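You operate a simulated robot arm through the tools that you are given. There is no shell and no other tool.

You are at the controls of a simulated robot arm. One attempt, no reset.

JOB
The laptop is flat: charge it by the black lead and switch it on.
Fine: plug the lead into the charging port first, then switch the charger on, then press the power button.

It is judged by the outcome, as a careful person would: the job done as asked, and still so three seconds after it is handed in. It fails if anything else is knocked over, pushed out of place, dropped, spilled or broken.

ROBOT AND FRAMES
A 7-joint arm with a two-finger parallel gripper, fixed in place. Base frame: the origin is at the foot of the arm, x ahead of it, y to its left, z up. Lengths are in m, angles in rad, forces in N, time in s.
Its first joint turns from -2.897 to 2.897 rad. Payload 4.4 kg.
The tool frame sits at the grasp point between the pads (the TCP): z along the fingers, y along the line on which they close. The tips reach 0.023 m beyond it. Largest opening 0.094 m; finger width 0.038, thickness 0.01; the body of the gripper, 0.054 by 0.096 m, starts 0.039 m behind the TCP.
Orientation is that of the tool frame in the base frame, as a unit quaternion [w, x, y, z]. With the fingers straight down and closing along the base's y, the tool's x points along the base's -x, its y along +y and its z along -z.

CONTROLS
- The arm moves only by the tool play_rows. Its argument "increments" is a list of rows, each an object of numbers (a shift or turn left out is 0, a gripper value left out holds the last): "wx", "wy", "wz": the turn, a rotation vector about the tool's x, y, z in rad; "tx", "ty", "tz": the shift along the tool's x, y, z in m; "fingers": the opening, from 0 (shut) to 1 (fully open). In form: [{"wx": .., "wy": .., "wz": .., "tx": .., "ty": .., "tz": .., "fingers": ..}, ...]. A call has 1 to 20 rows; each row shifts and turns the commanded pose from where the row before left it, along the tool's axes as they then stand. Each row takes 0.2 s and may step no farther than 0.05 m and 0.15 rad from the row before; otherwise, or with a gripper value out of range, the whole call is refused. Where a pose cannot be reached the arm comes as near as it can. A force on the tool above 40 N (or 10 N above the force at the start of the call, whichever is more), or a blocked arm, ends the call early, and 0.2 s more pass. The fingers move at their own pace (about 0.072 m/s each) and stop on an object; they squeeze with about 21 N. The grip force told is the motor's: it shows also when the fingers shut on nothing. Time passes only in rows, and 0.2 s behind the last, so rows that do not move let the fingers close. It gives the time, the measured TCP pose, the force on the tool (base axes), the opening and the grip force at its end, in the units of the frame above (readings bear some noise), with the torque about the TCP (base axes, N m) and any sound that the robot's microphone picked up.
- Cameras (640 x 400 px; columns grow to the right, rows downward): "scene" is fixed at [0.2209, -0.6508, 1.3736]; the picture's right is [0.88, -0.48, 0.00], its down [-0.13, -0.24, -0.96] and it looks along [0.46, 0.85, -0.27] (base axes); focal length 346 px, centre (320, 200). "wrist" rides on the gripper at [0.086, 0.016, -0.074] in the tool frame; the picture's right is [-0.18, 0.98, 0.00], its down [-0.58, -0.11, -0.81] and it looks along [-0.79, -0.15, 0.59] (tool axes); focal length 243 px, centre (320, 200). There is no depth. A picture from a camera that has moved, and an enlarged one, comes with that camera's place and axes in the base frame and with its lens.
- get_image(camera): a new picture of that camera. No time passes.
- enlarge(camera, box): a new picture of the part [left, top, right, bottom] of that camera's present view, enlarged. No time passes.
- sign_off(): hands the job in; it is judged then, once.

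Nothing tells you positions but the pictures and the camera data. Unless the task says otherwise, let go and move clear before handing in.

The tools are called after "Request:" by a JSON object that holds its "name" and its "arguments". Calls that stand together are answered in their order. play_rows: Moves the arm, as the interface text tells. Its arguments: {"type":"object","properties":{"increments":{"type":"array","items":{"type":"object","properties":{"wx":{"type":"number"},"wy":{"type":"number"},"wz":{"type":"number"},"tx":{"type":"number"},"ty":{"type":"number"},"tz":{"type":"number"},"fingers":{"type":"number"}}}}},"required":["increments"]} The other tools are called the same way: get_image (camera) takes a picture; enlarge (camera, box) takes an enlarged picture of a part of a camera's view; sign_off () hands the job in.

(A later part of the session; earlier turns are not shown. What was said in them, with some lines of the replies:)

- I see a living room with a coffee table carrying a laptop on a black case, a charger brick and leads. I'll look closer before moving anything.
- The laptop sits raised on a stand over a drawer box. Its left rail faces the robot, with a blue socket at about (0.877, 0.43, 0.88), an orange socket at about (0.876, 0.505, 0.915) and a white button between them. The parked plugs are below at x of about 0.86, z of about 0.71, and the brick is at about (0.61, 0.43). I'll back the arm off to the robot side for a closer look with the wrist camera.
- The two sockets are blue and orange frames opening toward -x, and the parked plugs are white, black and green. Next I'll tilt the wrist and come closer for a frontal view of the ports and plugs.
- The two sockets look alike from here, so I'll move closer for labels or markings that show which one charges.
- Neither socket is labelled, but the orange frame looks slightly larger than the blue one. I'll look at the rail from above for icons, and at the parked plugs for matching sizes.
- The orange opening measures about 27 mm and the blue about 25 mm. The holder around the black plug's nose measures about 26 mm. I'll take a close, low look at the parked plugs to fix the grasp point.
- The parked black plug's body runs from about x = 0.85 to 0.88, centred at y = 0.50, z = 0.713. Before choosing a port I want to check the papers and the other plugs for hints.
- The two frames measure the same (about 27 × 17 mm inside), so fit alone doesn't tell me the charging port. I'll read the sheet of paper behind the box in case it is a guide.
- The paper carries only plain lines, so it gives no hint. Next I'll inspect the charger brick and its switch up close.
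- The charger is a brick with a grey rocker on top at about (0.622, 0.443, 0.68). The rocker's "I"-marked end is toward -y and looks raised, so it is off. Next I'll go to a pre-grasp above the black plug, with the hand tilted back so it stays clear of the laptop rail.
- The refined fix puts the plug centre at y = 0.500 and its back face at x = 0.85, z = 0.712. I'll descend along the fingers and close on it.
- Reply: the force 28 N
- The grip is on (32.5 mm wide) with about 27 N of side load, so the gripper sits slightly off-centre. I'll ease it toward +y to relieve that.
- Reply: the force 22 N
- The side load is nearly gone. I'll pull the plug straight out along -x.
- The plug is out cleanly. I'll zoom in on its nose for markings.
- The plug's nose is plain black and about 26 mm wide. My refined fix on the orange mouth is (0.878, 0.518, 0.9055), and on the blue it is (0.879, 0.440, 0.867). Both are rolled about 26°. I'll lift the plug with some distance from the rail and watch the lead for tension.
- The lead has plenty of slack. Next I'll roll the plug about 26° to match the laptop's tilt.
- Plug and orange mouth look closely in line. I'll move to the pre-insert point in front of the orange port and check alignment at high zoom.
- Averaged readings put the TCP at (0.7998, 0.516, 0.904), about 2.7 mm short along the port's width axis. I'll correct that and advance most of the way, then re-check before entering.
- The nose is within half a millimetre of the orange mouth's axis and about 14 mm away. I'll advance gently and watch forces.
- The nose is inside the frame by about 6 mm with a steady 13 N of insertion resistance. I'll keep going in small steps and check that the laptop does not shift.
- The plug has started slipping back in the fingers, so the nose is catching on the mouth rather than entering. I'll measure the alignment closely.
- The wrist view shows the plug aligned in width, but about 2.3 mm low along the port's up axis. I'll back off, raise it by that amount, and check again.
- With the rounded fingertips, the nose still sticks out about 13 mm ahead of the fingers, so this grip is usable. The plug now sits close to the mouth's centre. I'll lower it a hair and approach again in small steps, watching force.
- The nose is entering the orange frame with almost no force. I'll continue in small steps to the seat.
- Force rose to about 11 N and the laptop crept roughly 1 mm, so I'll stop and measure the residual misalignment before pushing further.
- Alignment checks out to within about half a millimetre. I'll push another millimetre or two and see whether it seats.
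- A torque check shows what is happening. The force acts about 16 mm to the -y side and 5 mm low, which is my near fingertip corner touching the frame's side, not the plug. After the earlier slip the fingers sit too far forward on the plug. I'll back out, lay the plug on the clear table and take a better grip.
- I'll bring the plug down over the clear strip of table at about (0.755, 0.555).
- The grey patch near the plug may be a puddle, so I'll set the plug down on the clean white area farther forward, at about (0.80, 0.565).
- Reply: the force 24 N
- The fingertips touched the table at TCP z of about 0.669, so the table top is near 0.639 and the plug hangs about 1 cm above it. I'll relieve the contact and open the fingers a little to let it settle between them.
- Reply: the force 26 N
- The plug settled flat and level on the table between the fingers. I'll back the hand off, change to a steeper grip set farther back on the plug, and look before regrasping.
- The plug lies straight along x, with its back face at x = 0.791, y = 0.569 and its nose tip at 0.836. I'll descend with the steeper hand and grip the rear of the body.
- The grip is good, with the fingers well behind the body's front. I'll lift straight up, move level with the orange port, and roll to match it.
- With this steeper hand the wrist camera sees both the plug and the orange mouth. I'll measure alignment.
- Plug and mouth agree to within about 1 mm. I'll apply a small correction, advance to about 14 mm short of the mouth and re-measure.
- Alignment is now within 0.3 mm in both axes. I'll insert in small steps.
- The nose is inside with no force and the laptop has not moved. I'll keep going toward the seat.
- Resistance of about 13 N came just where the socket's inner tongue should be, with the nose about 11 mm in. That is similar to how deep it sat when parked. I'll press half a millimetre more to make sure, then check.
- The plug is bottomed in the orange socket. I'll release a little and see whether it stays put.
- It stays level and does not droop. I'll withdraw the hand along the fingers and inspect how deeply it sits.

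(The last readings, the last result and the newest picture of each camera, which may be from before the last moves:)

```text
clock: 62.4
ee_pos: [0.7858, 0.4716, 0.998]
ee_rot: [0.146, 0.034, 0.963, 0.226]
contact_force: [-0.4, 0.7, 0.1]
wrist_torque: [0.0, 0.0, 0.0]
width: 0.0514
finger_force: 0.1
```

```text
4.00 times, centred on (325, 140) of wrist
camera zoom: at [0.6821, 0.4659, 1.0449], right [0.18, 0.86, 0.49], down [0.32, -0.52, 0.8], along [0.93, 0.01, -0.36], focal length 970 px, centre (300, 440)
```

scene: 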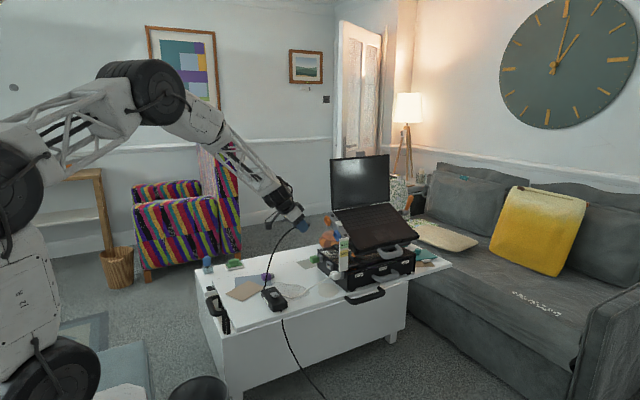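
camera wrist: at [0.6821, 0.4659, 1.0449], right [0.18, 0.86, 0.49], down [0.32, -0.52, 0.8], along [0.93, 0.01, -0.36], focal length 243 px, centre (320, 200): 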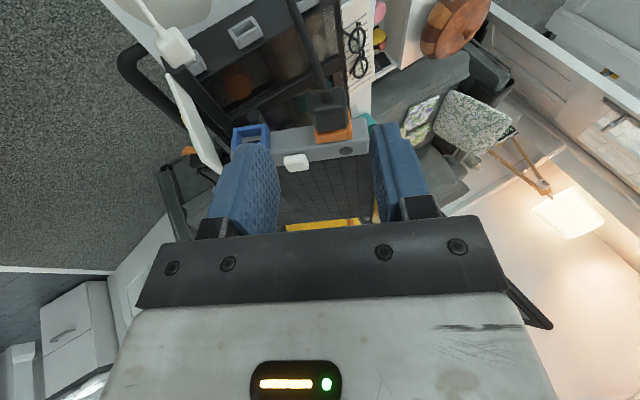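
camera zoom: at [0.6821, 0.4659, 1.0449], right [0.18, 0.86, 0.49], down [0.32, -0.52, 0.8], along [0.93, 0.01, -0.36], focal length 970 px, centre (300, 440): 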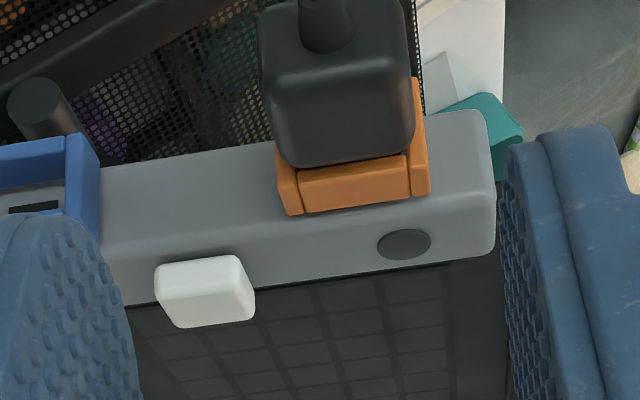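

The lead is firmly in the orange socket and hangs level by itself. Next I'll move over to look at the charger brick and its rocker switch.

Request:
{"name": "play_rows", "arguments": {"increments": [{"wx": 0.11, "wz": -0.034}, {"wx": 0.11, "wz": -0.034}, {"wx": 0.11, "wz": -0.034}, {"wx": 0.11, "wz": -0.034}, {"wy": 0.15, "fingers": 0.0}, {"wy": 0.15}, {"tx": 0.047, "ty": -0.014}, {"tx": 0.047, "ty": -0.014}, {"tx": 0.047, "ty": -0.014}, {"tx": 0.047, "ty": -0.014}, {"tx": 0.047, "ty": -0.014}, {"tx": 0.047, "ty": -0.014}, {"tz": 0.04}, {"tz": 0.03}, {}]}}

Request:
{"name": "get_image", "arguments": {"camera": "wrist"}}

Request:
{"name": "enlarge", "arguments": {"camera": "wrist", "box": [310, 50, 430, 150]}}

Request:
{"name": "enlarge", "arguments": {"camera": "scene", "box": [255, 270, 303, 320]}}

```text
clock: 65.6
ee_pos: [0.5032, 0.39, 0.9265]
ee_rot: [0.0, 0.0, 1.0, 0.0]
contact_force: [0.4, 0.9, -0.4]
wrist_torque: [0.0, 0.02, -0.02]
width: 0.0
finger_force: 21.2
```

```text
taken
camera wrist: at [0.4166, 0.4059, 0.9988], right [0.18, 0.98, 0.0], down [0.58, -0.11, 0.81], along [0.79, -0.15, -0.59], focal length 243 px, centre (320, 200)
```

wrist: 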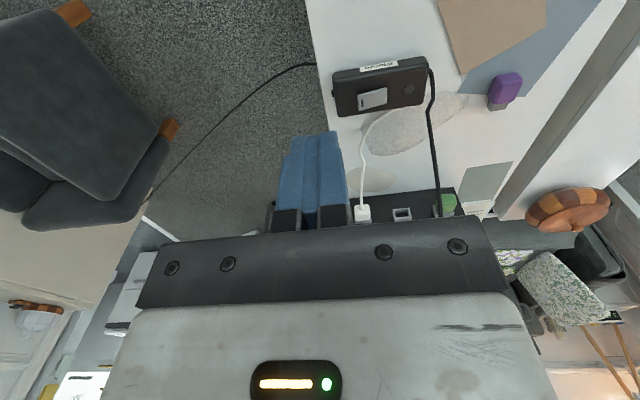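

```text
4.00 times, centred on (370, 100) of wrist
camera zoom: at [0.4166, 0.4059, 0.9988], right [0.18, 0.98, 0.0], down [0.58, -0.11, 0.81], along [0.79, -0.15, -0.59], focal length 970 px, centre (120, 600)
```

zoom: 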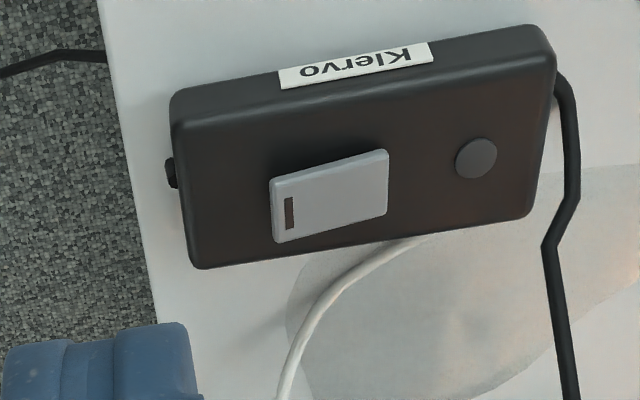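

```text
8.00 times, centred on (279, 295) of scene
camera zoom: at [0.2209, -0.6508, 1.3736], right [0.88, -0.48, 0.0], down [-0.13, -0.24, -0.96], along [0.46, 0.85, -0.27], focal length 2770 px, centre (648, -560)
```

zoom: 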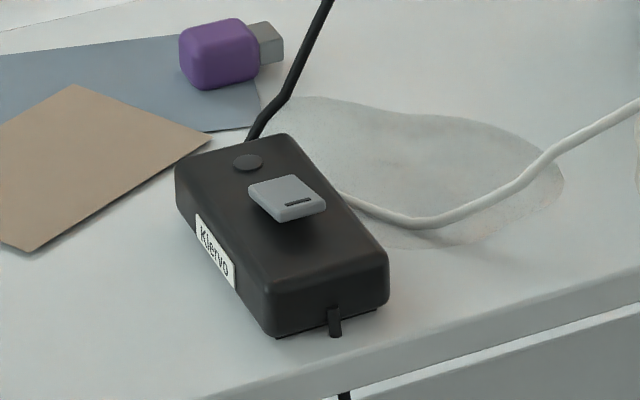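

The rocker's marked end (-y) is raised: about z = 0.684 at y = 0.423, against about 0.678 at the +y end. Pressing that end should switch the charger on. I'll go above it with closed fingers.

Request:
{"name": "play_rows", "arguments": {"increments": [{"tx": -0.0238, "ty": 0.0078, "tz": 0.0371}, {"tx": -0.0238, "ty": 0.0078, "tz": 0.0371}, {"tx": -0.0238, "ty": 0.0078, "tz": 0.0371}, {"tx": -0.0238, "ty": 0.0078, "tz": 0.0371}, {"tx": -0.024, "ty": 0.0078, "tz": 0.0371}, {}]}}

Request:
{"name": "get_image", "arguments": {"camera": "wrist"}}

Request:
{"name": "enlarge", "arguments": {"camera": "scene", "box": [250, 255, 310, 315]}}

```text
clock: 67.0
ee_pos: [0.6231, 0.429, 0.7372]
ee_rot: [0.0, 0.001, 1.0, 0.0]
contact_force: [0.0, -0.1, 0.1]
wrist_torque: [0.0, 0.01, 0.02]
width: 0.0002
finger_force: 21.0
```

```text
taken
camera wrist: at [0.5379, 0.4453, 0.811], right [0.18, 0.98, 0.0], down [0.58, -0.11, 0.81], along [0.79, -0.15, -0.59], focal length 243 px, centre (320, 200)
```

wrist: 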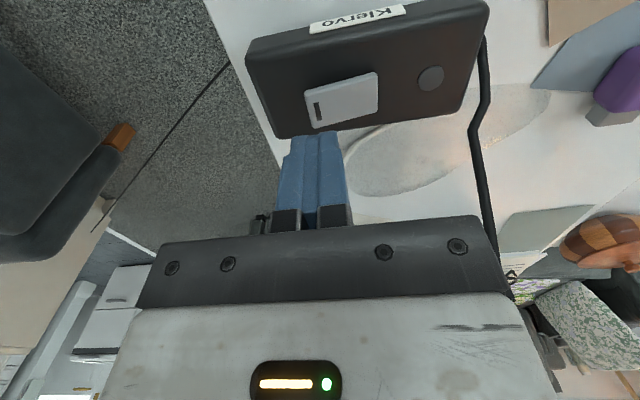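

```text
6.67 times, centred on (280, 285) of scene
camera zoom: at [0.2209, -0.6508, 1.3736], right [0.88, -0.48, 0.0], down [-0.13, -0.24, -0.96], along [0.46, 0.85, -0.27], focal length 2308 px, centre (587, -367)
```

zoom: 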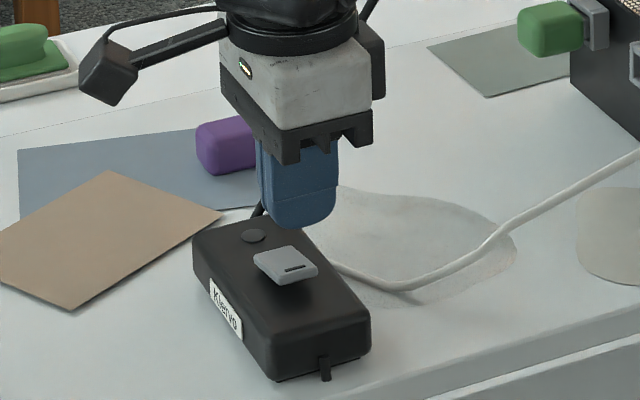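

The fingertips line up right over the marked end of the rocker. I'll press down gently.

Request:
{"name": "play_rows", "arguments": {"increments": [{"tz": 0.013}, {"tz": 0.012}, {}]}}

Request:
{"name": "play_rows", "arguments": {"increments": [{"tz": 0.004}, {}]}}

Request:
{"name": "play_rows", "arguments": {"increments": [{"tz": 0.003}, {}]}}

Request:
{"name": "enlarge", "arguments": {"camera": "scene", "box": [262, 275, 302, 305]}}

```text
clock: 67.8
ee_pos: [0.6231, 0.4292, 0.7143]
ee_rot: [0.0, 0.0, 1.0, 0.0]
contact_force: [-0.2, 0.5, -0.1]
wrist_torque: [0.0, 0.03, -0.01]
width: 0.0
finger_force: 21.3
```

```text
clock: 68.4
ee_pos: [0.625, 0.4279, 0.7119]
ee_rot: [0.0, 0.0, 1.0, 0.0]
contact_force: [0.1, 0.2, 0.1]
wrist_torque: [0.01, 0.02, 0.02]
width: 0.0002
finger_force: 20.7
```

```text
clock: 69.0
ee_pos: [0.625, 0.4288, 0.7087]
ee_rot: [0.001, 0.0, 1.0, 0.0]
contact_force: [0.1, -2.0, 2.5]
wrist_torque: [0.0, 0.02, 0.01]
width: 0.0
finger_force: 21.3
```

```text
13.33 times, centred on (282, 290) of scene
camera zoom: at [0.2209, -0.6508, 1.3736], right [0.88, -0.48, 0.0], down [-0.13, -0.24, -0.96], along [0.46, 0.85, -0.27], focal length 4617 px, centre (827, -1000)
```

zoom: 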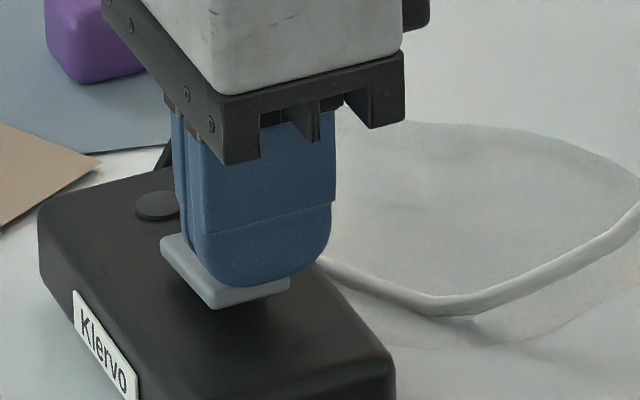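

Contact with the rocker has just begun (2.5 N). I'll press on in small steps.

Request:
{"name": "play_rows", "arguments": {"increments": [{"tz": 0.002}, {}]}}

Request:
{"name": "play_rows", "arguments": {"increments": [{"tz": 0.002}, {}]}}

Request:
{"name": "play_rows", "arguments": {"increments": [{"tz": 0.002}, {}]}}

Request:
{"name": "enlarge", "arguments": {"camera": "scene", "box": [262, 275, 302, 305]}}

```text
clock: 69.6
ee_pos: [0.6251, 0.4291, 0.706]
ee_rot: [0.0, 0.0, 1.0, 0.0]
contact_force: [0.4, -0.8, -0.2]
wrist_torque: [-0.02, 0.02, 0.01]
width: 0.0
finger_force: 20.6
```

```text
clock: 70.2
ee_pos: [0.6247, 0.4288, 0.7046]
ee_rot: [0.001, 0.0, 1.0, -0.001]
contact_force: [-1.7, -1.3, 3.9]
wrist_torque: [0.02, 0.04, 0.05]
width: 0.0
finger_force: 21.3
```

```text
clock: 70.8
ee_pos: [0.6239, 0.4286, 0.7047]
ee_rot: [0.001, 0.0, 1.0, 0.001]
contact_force: [-5.1, -9.5, 36.5]
wrist_torque: [0.14, 0.36, 0.12]
width: 0.0
finger_force: 20.7
```

```text
13.33 times, centred on (282, 290) of scene
camera zoom: at [0.2209, -0.6508, 1.3736], right [0.88, -0.48, 0.0], down [-0.13, -0.24, -0.96], along [0.46, 0.85, -0.27], focal length 4617 px, centre (827, -1000)
```

zoom: 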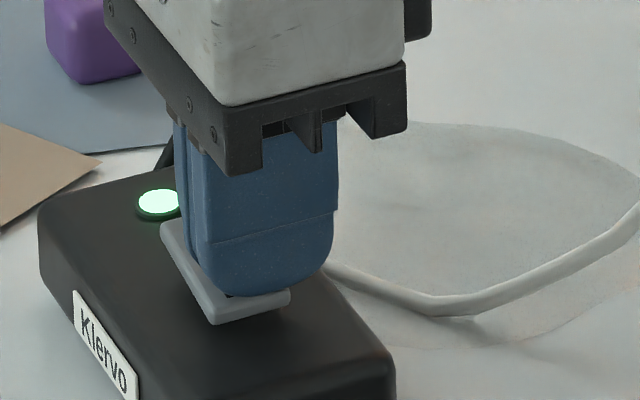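

The brick's light has turned green, so the charger is on. I'll lift off and check whether the laptop shows it is charging.

Request:
{"name": "play_rows", "arguments": {"increments": [{"tz": -0.005}, {"tz": -0.02}, {"tz": -0.04}, {"tz": -0.045}, {"tz": -0.045}, {"tz": -0.045}, {}]}}

Request:
{"name": "enlarge", "arguments": {"camera": "scene", "box": [310, 205, 360, 245]}}

Request:
{"name": "enlarge", "arguments": {"camera": "scene", "box": [255, 270, 303, 320]}}

Request:
{"name": "get_image", "arguments": {"camera": "scene"}}

```text
clock: 72.4
ee_pos: [0.6239, 0.428, 0.9044]
ee_rot: [0.001, 0.0, 1.0, 0.001]
contact_force: [-0.4, -1.1, 0.3]
wrist_torque: [0.02, 0.0, 0.03]
width: 0.0003
finger_force: 21.1
```

```text
10.00 times, centred on (335, 225) of scene
camera zoom: at [0.2209, -0.6508, 1.3736], right [0.88, -0.48, 0.0], down [-0.13, -0.24, -0.96], along [0.46, 0.85, -0.27], focal length 3463 px, centre (170, -50)
```

zoom: 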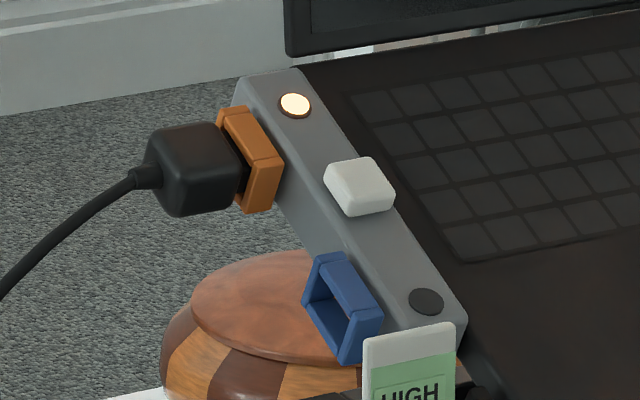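

```text
8.00 times, centred on (279, 295) of scene
camera zoom: at [0.2209, -0.6508, 1.3736], right [0.88, -0.48, 0.0], down [-0.13, -0.24, -0.96], along [0.46, 0.85, -0.27], focal length 2770 px, centre (648, -560)
```

zoom: 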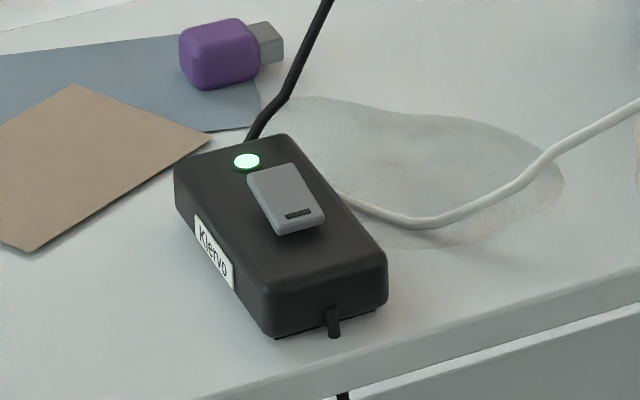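

```text
taken
```

scene: 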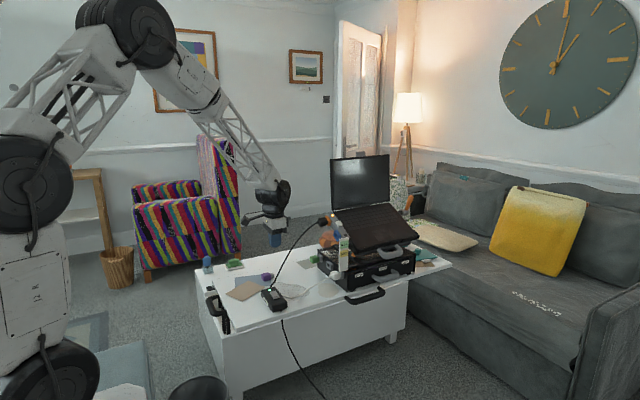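

The laptop's lamp beside the orange socket is now lit, which confirms the orange port is the charging port. Next is the power button at about (0.91, 0.469, 0.906). I'll bring the closed fingertips above it, tilted square to the laptop.

Request:
{"name": "play_rows", "arguments": {"increments": [{"tz": -0.045}, {"tz": -0.045}, {"wx": -0.115}, {"wx": -0.115}, {"wx": -0.115}, {"wx": -0.115}, {"tx": -0.046}, {"tx": -0.046}, {"tx": -0.046}, {"tx": -0.046}, {"tx": -0.046}, {"tx": -0.046}, {}]}}

Request:
{"name": "get_image", "arguments": {"camera": "wrist"}}

Request:
{"name": "get_image", "arguments": {"camera": "scene"}}

```text
clock: 75.2
ee_pos: [0.8994, 0.4272, 0.9928]
ee_rot: [0.0, 0.0, 0.973, 0.229]
contact_force: [-0.9, 0.5, -0.3]
wrist_torque: [0.01, 0.0, 0.02]
width: 0.0
finger_force: 20.7
```

```text
taken
camera wrist: at [0.8134, 0.4091, 1.0659], right [0.18, 0.88, 0.44], down [0.58, -0.46, 0.67], along [0.79, 0.13, -0.6], focal length 243 px, centre (320, 200)
```

wrist: 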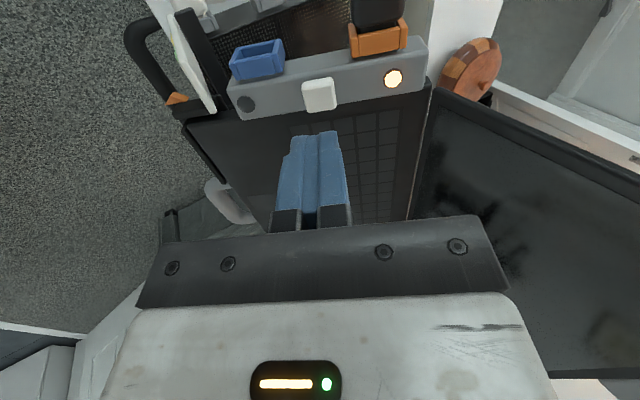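

```text
taken
```

scene: 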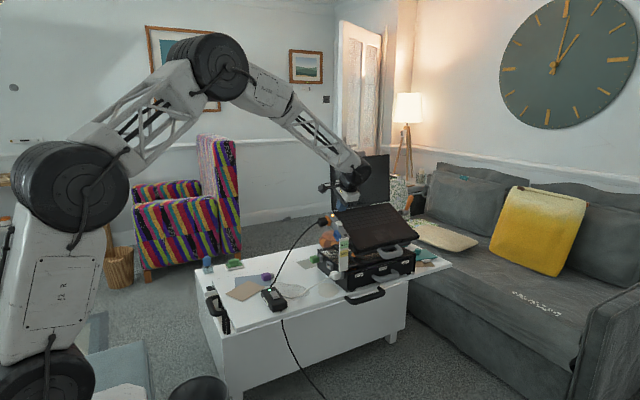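

Request:
{"name": "enlarge", "arguments": {"camera": "wrist", "box": [270, 60, 370, 160]}}

Request:
{"name": "enlarge", "arguments": {"camera": "scene", "box": [315, 190, 375, 240]}}

```text
4.00 times, centred on (320, 110) of wrist
camera zoom: at [0.8134, 0.4091, 1.0659], right [0.18, 0.88, 0.44], down [0.58, -0.46, 0.67], along [0.79, 0.13, -0.6], focal length 970 px, centre (320, 560)
```

zoom: 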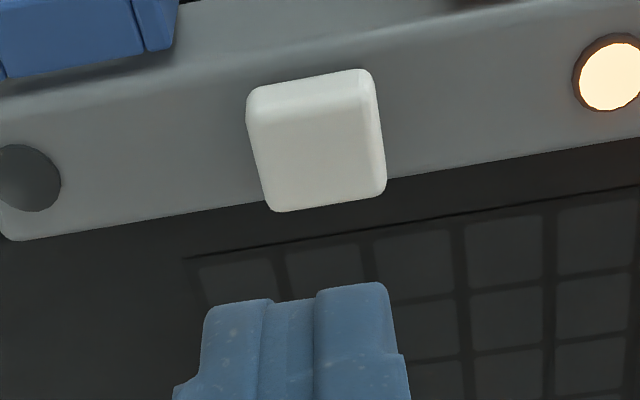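

```text
8.00 times, centred on (345, 215) of scene
camera zoom: at [0.2209, -0.6508, 1.3736], right [0.88, -0.48, 0.0], down [-0.13, -0.24, -0.96], along [0.46, 0.85, -0.27], focal length 2770 px, centre (120, 80)
```

zoom: 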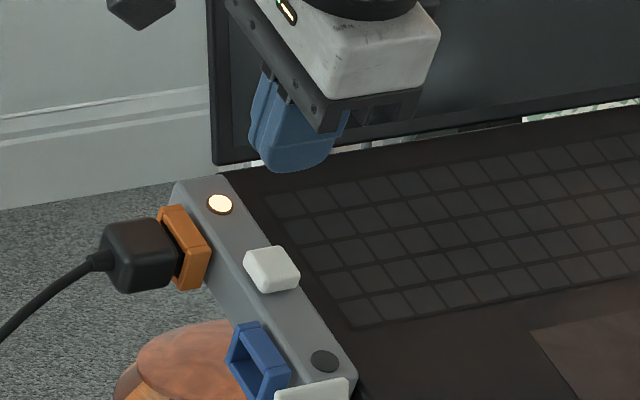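

The fingers are right over the button. Its top is about 70 mm below the fingertips, and its centre is about 13 mm forward of and 2 mm to the side of my TCP. I'll shift and approach.

Request:
{"name": "play_rows", "arguments": {"increments": [{"tx": -0.009, "ty": -0.0023}, {"tz": 0.025}, {"tz": 0.025}, {}]}}

Request:
{"name": "enlarge", "arguments": {"camera": "wrist", "box": [270, 80, 370, 180]}}

Request:
{"name": "enlarge", "arguments": {"camera": "scene", "box": [315, 195, 363, 235]}}

```text
clock: 76.2
ee_pos: [0.9096, 0.4482, 0.9488]
ee_rot: [-0.001, 0.0, 0.974, 0.228]
contact_force: [-0.3, -0.3, -0.1]
wrist_torque: [0.0, -0.03, 0.01]
width: 0.0
finger_force: 20.6
```

```text
4.00 times, centred on (320, 130) of wrist
camera zoom: at [0.8231, 0.4291, 1.0213], right [0.18, 0.88, 0.44], down [0.58, -0.46, 0.67], along [0.79, 0.13, -0.6], focal length 970 px, centre (320, 480)
```

zoom: 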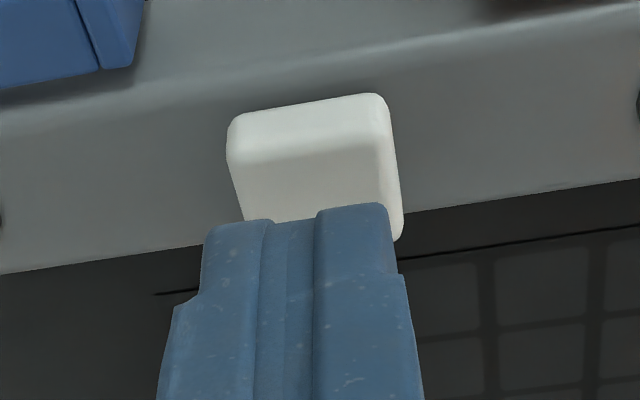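

```text
10.00 times, centred on (339, 215) of scene
camera zoom: at [0.2209, -0.6508, 1.3736], right [0.88, -0.48, 0.0], down [-0.13, -0.24, -0.96], along [0.46, 0.85, -0.27], focal length 3463 px, centre (130, 50)
```

zoom: 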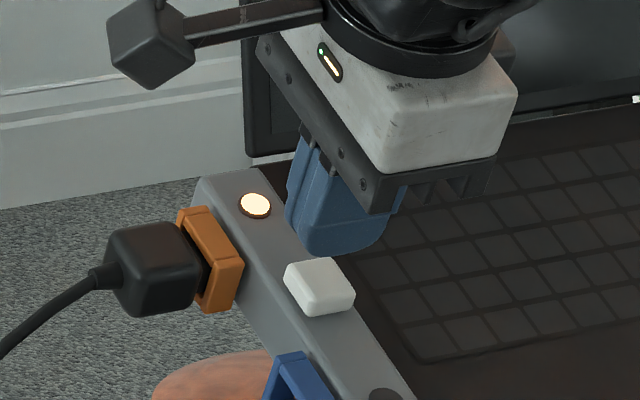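

Request:
{"name": "play_rows", "arguments": {"increments": [{"tz": 0.008}, {"tz": 0.007}, {}]}}

Request:
{"name": "play_rows", "arguments": {"increments": [{"tz": 0.003}, {}]}}

Request:
{"name": "play_rows", "arguments": {"increments": [{"tz": 0.002}, {}]}}

Request:
{"name": "enlarge", "arguments": {"camera": "scene", "box": [315, 195, 363, 235]}}

```text
clock: 77.0
ee_pos: [0.9094, 0.4553, 0.9344]
ee_rot: [0.0, -0.001, 0.974, 0.228]
contact_force: [-0.3, 0.2, 0.0]
wrist_torque: [0.0, 0.04, -0.01]
width: 0.0
finger_force: 20.7
```

```text
clock: 77.6
ee_pos: [0.91, 0.4554, 0.9313]
ee_rot: [0.0, 0.0, 0.974, 0.229]
contact_force: [-0.1, 0.0, 0.0]
wrist_torque: [-0.02, 0.02, 0.0]
width: 0.0
finger_force: 20.4
```

```text
clock: 78.2
ee_pos: [0.9097, 0.4562, 0.9298]
ee_rot: [-0.001, 0.0, 0.974, 0.228]
contact_force: [1.4, -0.9, 0.7]
wrist_torque: [0.01, -0.03, 0.03]
width: 0.0
finger_force: 20.8
```

```text
10.00 times, centred on (339, 215) of scene
camera zoom: at [0.2209, -0.6508, 1.3736], right [0.88, -0.48, 0.0], down [-0.13, -0.24, -0.96], along [0.46, 0.85, -0.27], focal length 3463 px, centre (130, 50)
```

zoom: 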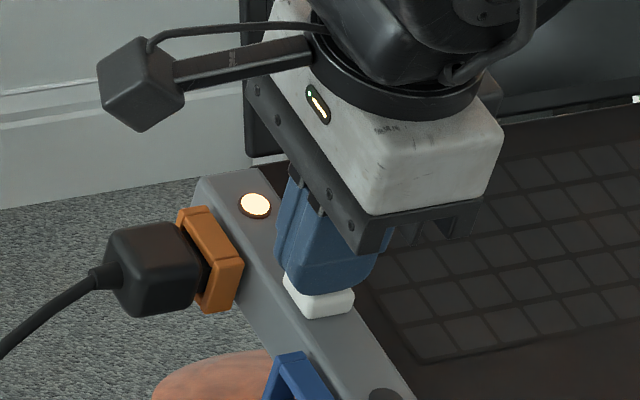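

The fingertips are just touching the button. I'll press in fine steps until it responds.

Request:
{"name": "play_rows", "arguments": {"increments": [{"tz": 0.0015}, {}]}}

Request:
{"name": "enlarge", "arguments": {"camera": "scene", "box": [315, 155, 395, 245]}}

```text
clock: 78.8
ee_pos: [0.9102, 0.4582, 0.9266]
ee_rot: [0.0, 0.0, 0.974, 0.228]
contact_force: [1.0, -2.1, 1.3]
wrist_torque: [-0.07, -0.03, -0.02]
width: 0.0
finger_force: 20.3
```

```text
4.44 times, centred on (355, 200) of scene
camera zoom: at [0.2209, -0.6508, 1.3736], right [0.88, -0.48, 0.0], down [-0.13, -0.24, -0.96], along [0.46, 0.85, -0.27], focal length 1539 px, centre (164, 200)
```

zoom: 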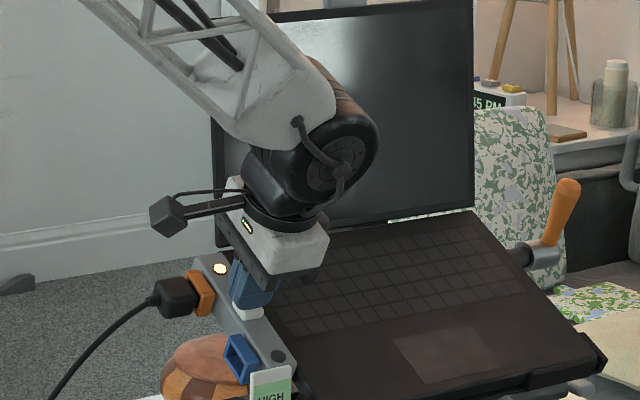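

Request:
{"name": "play_rows", "arguments": {"increments": [{"tz": 0.0015}, {}]}}

Request:
{"name": "enlarge", "arguments": {"camera": "scene", "box": [315, 155, 395, 245]}}

```text
clock: 79.4
ee_pos: [0.9094, 0.4579, 0.9284]
ee_rot: [0.0, -0.001, 0.974, 0.228]
contact_force: [-1.3, 0.7, 3.6]
wrist_torque: [-0.02, -0.03, 0.01]
width: 0.0003
finger_force: 20.9
```

```text
4.44 times, centred on (355, 200) of scene
camera zoom: at [0.2209, -0.6508, 1.3736], right [0.88, -0.48, 0.0], down [-0.13, -0.24, -0.96], along [0.46, 0.85, -0.27], focal length 1539 px, centre (164, 200)
```

zoom: 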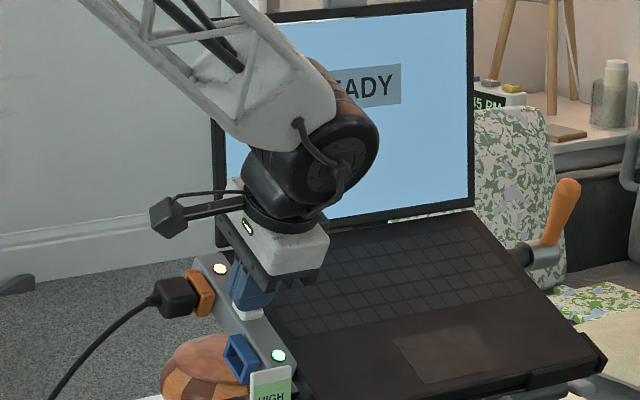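

The screen shows "READY" and the power lamp is green, so the laptop is on. I'll lift straight off the button and move clear.

Request:
{"name": "play_rows", "arguments": {"increments": [{"tz": -0.006}, {"tz": -0.03}, {"tz": -0.045}, {"tz": -0.03}, {"tx": 0.046}, {"tx": 0.046}, {"tx": 0.046}, {"tx": 0.046}, {"tx": 0.046}, {"wx": 0.115}, {"wx": 0.115}, {"wx": 0.115}, {"wx": 0.115}, {"tx": 0.045, "ty": -0.02}, {"tx": 0.045, "ty": -0.02}, {"tx": 0.045, "ty": -0.02}, {}]}}

Request:
{"name": "get_image", "arguments": {"camera": "scene"}}

Request:
{"name": "enlarge", "arguments": {"camera": "scene", "box": [240, 150, 440, 320]}}

Request:
{"name": "enlarge", "arguments": {"camera": "scene", "box": [310, 200, 360, 245]}}

Request:
{"name": "enlarge", "arguments": {"camera": "scene", "box": [255, 270, 303, 320]}}

```text
clock: 83.0
ee_pos: [0.5446, 0.3508, 1.026]
ee_rot: [0.0, 0.0, 1.0, 0.001]
contact_force: [0.5, -0.3, -0.3]
wrist_torque: [-0.01, 0.01, 0.02]
width: 0.0
finger_force: 20.9
```

```text
taken
```

scene: 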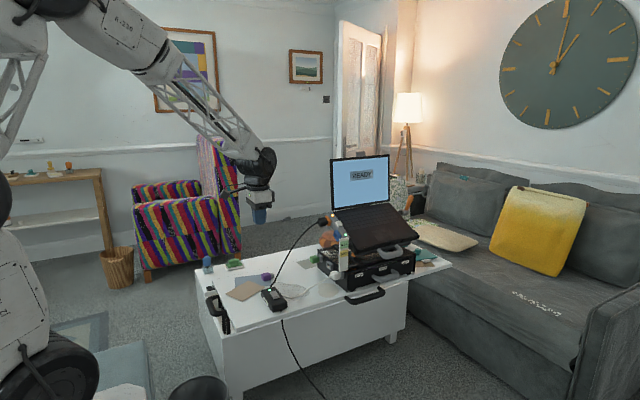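

```text
2.35 times, centred on (340, 235) of scene
camera zoom: at [0.2209, -0.6508, 1.3736], right [0.88, -0.48, 0.0], down [-0.13, -0.24, -0.96], along [0.46, 0.85, -0.27], focal length 815 px, centre (273, 118)
```

zoom: 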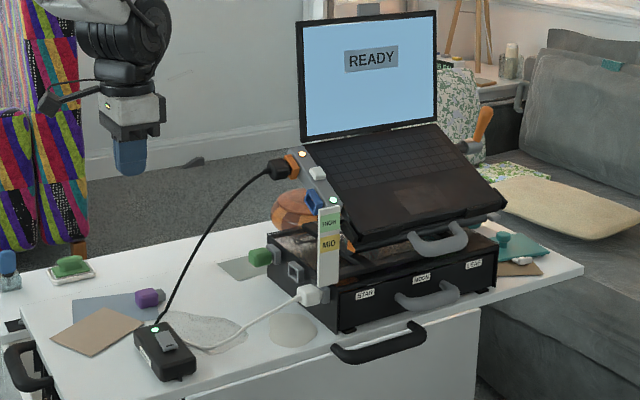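

```text
8.89 times, centred on (335, 222) of scene
camera zoom: at [0.2209, -0.6508, 1.3736], right [0.88, -0.48, 0.0], down [-0.13, -0.24, -0.96], along [0.46, 0.85, -0.27], focal length 3078 px, centre (187, 0)
```

zoom: 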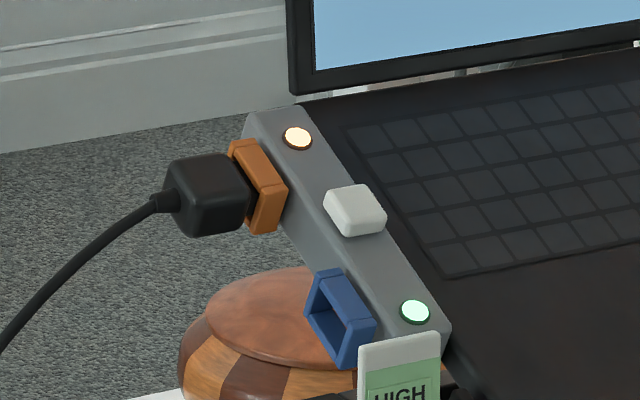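

```text
8.00 times, centred on (279, 295) of scene
camera zoom: at [0.2209, -0.6508, 1.3736], right [0.88, -0.48, 0.0], down [-0.13, -0.24, -0.96], along [0.46, 0.85, -0.27], focal length 2770 px, centre (648, -560)
```

zoom: 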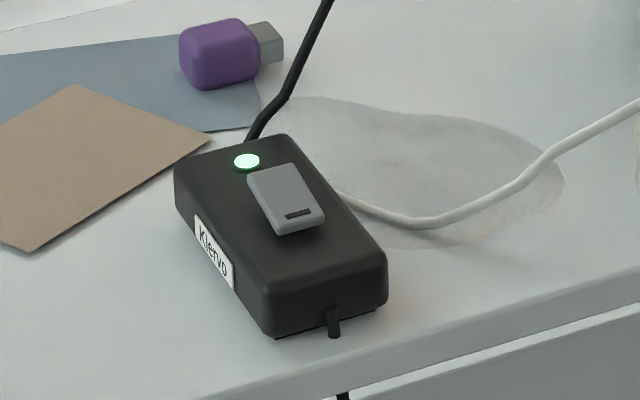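

Everything is on: charger lamp green, charge lamp lit, screen "READY", and the lead still seated. I'll wait a few seconds to confirm it holds.

Request:
{"name": "play_rows", "arguments": {"increments": [{}, {}, {}, {}, {}, {}, {}, {}, {}, {}, {}, {}, {}, {}, {}, {}, {}, {}]}}

Request:
{"name": "enlarge", "arguments": {"camera": "scene", "box": [240, 150, 440, 320]}}

Request:
{"name": "enlarge", "arguments": {"camera": "scene", "box": [310, 200, 360, 245]}}

```text
clock: 86.8
ee_pos: [0.5456, 0.3494, 1.0252]
ee_rot: [0.0, 0.0, 1.0, 0.0]
contact_force: [-0.2, -0.3, -0.2]
wrist_torque: [0.0, 0.02, 0.01]
width: 0.0
finger_force: 21.1
```

```text
2.35 times, centred on (340, 235) of scene
camera zoom: at [0.2209, -0.6508, 1.3736], right [0.88, -0.48, 0.0], down [-0.13, -0.24, -0.96], along [0.46, 0.85, -0.27], focal length 815 px, centre (273, 118)
```

zoom: 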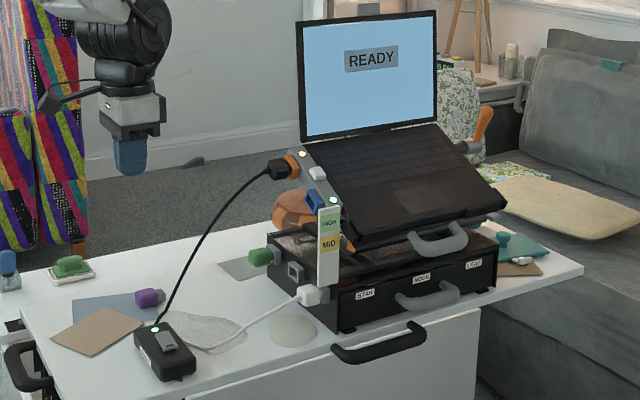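

```text
8.89 times, centred on (335, 222) of scene
camera zoom: at [0.2209, -0.6508, 1.3736], right [0.88, -0.48, 0.0], down [-0.13, -0.24, -0.96], along [0.46, 0.85, -0.27], focal length 3078 px, centre (187, 0)
```

zoom: 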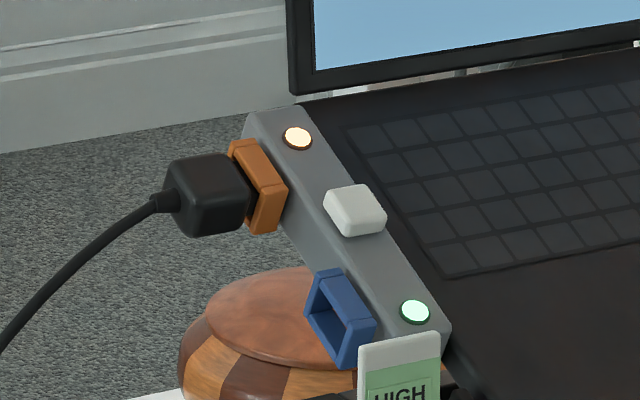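

The state has held for more than three seconds: the lead is seated, the charger is on and the laptop is charging and on. Nothing is disturbed beyond the laptop having crept about 3 mm, and the arm is clear. I'm handing the job in.

Request:
{"name": "sign_off", "arguments": {}}

```text
The job is handed in.
```

The laptop is charging from the black lead and switched on: its charge lamp is lit, the screen shows "READY" and the power lamp is green. I did it in the order you asked: plugged in the lead, switched on the charger, then pressed the power button. Everything held steady for more than three seconds before I handed the job in, and the arm is clear.

- **Which port:** neither port was labelled, so choosing the orange one was a guess at first. The charge lamp beside it lit when the charger came on, which confirmed it.
- **First try at plugging in:** the plug caught on the edge of the port and slipped in the gripper. I set it down on a clear part of the table, letting it drop about 1 cm, and gripped it again. The second try went in cleanly.
- **Laptop shifted slightly:** that first try pushed the laptop about 3 mm sideways, away from the robot. I left it there. I saw nothing else out of place.
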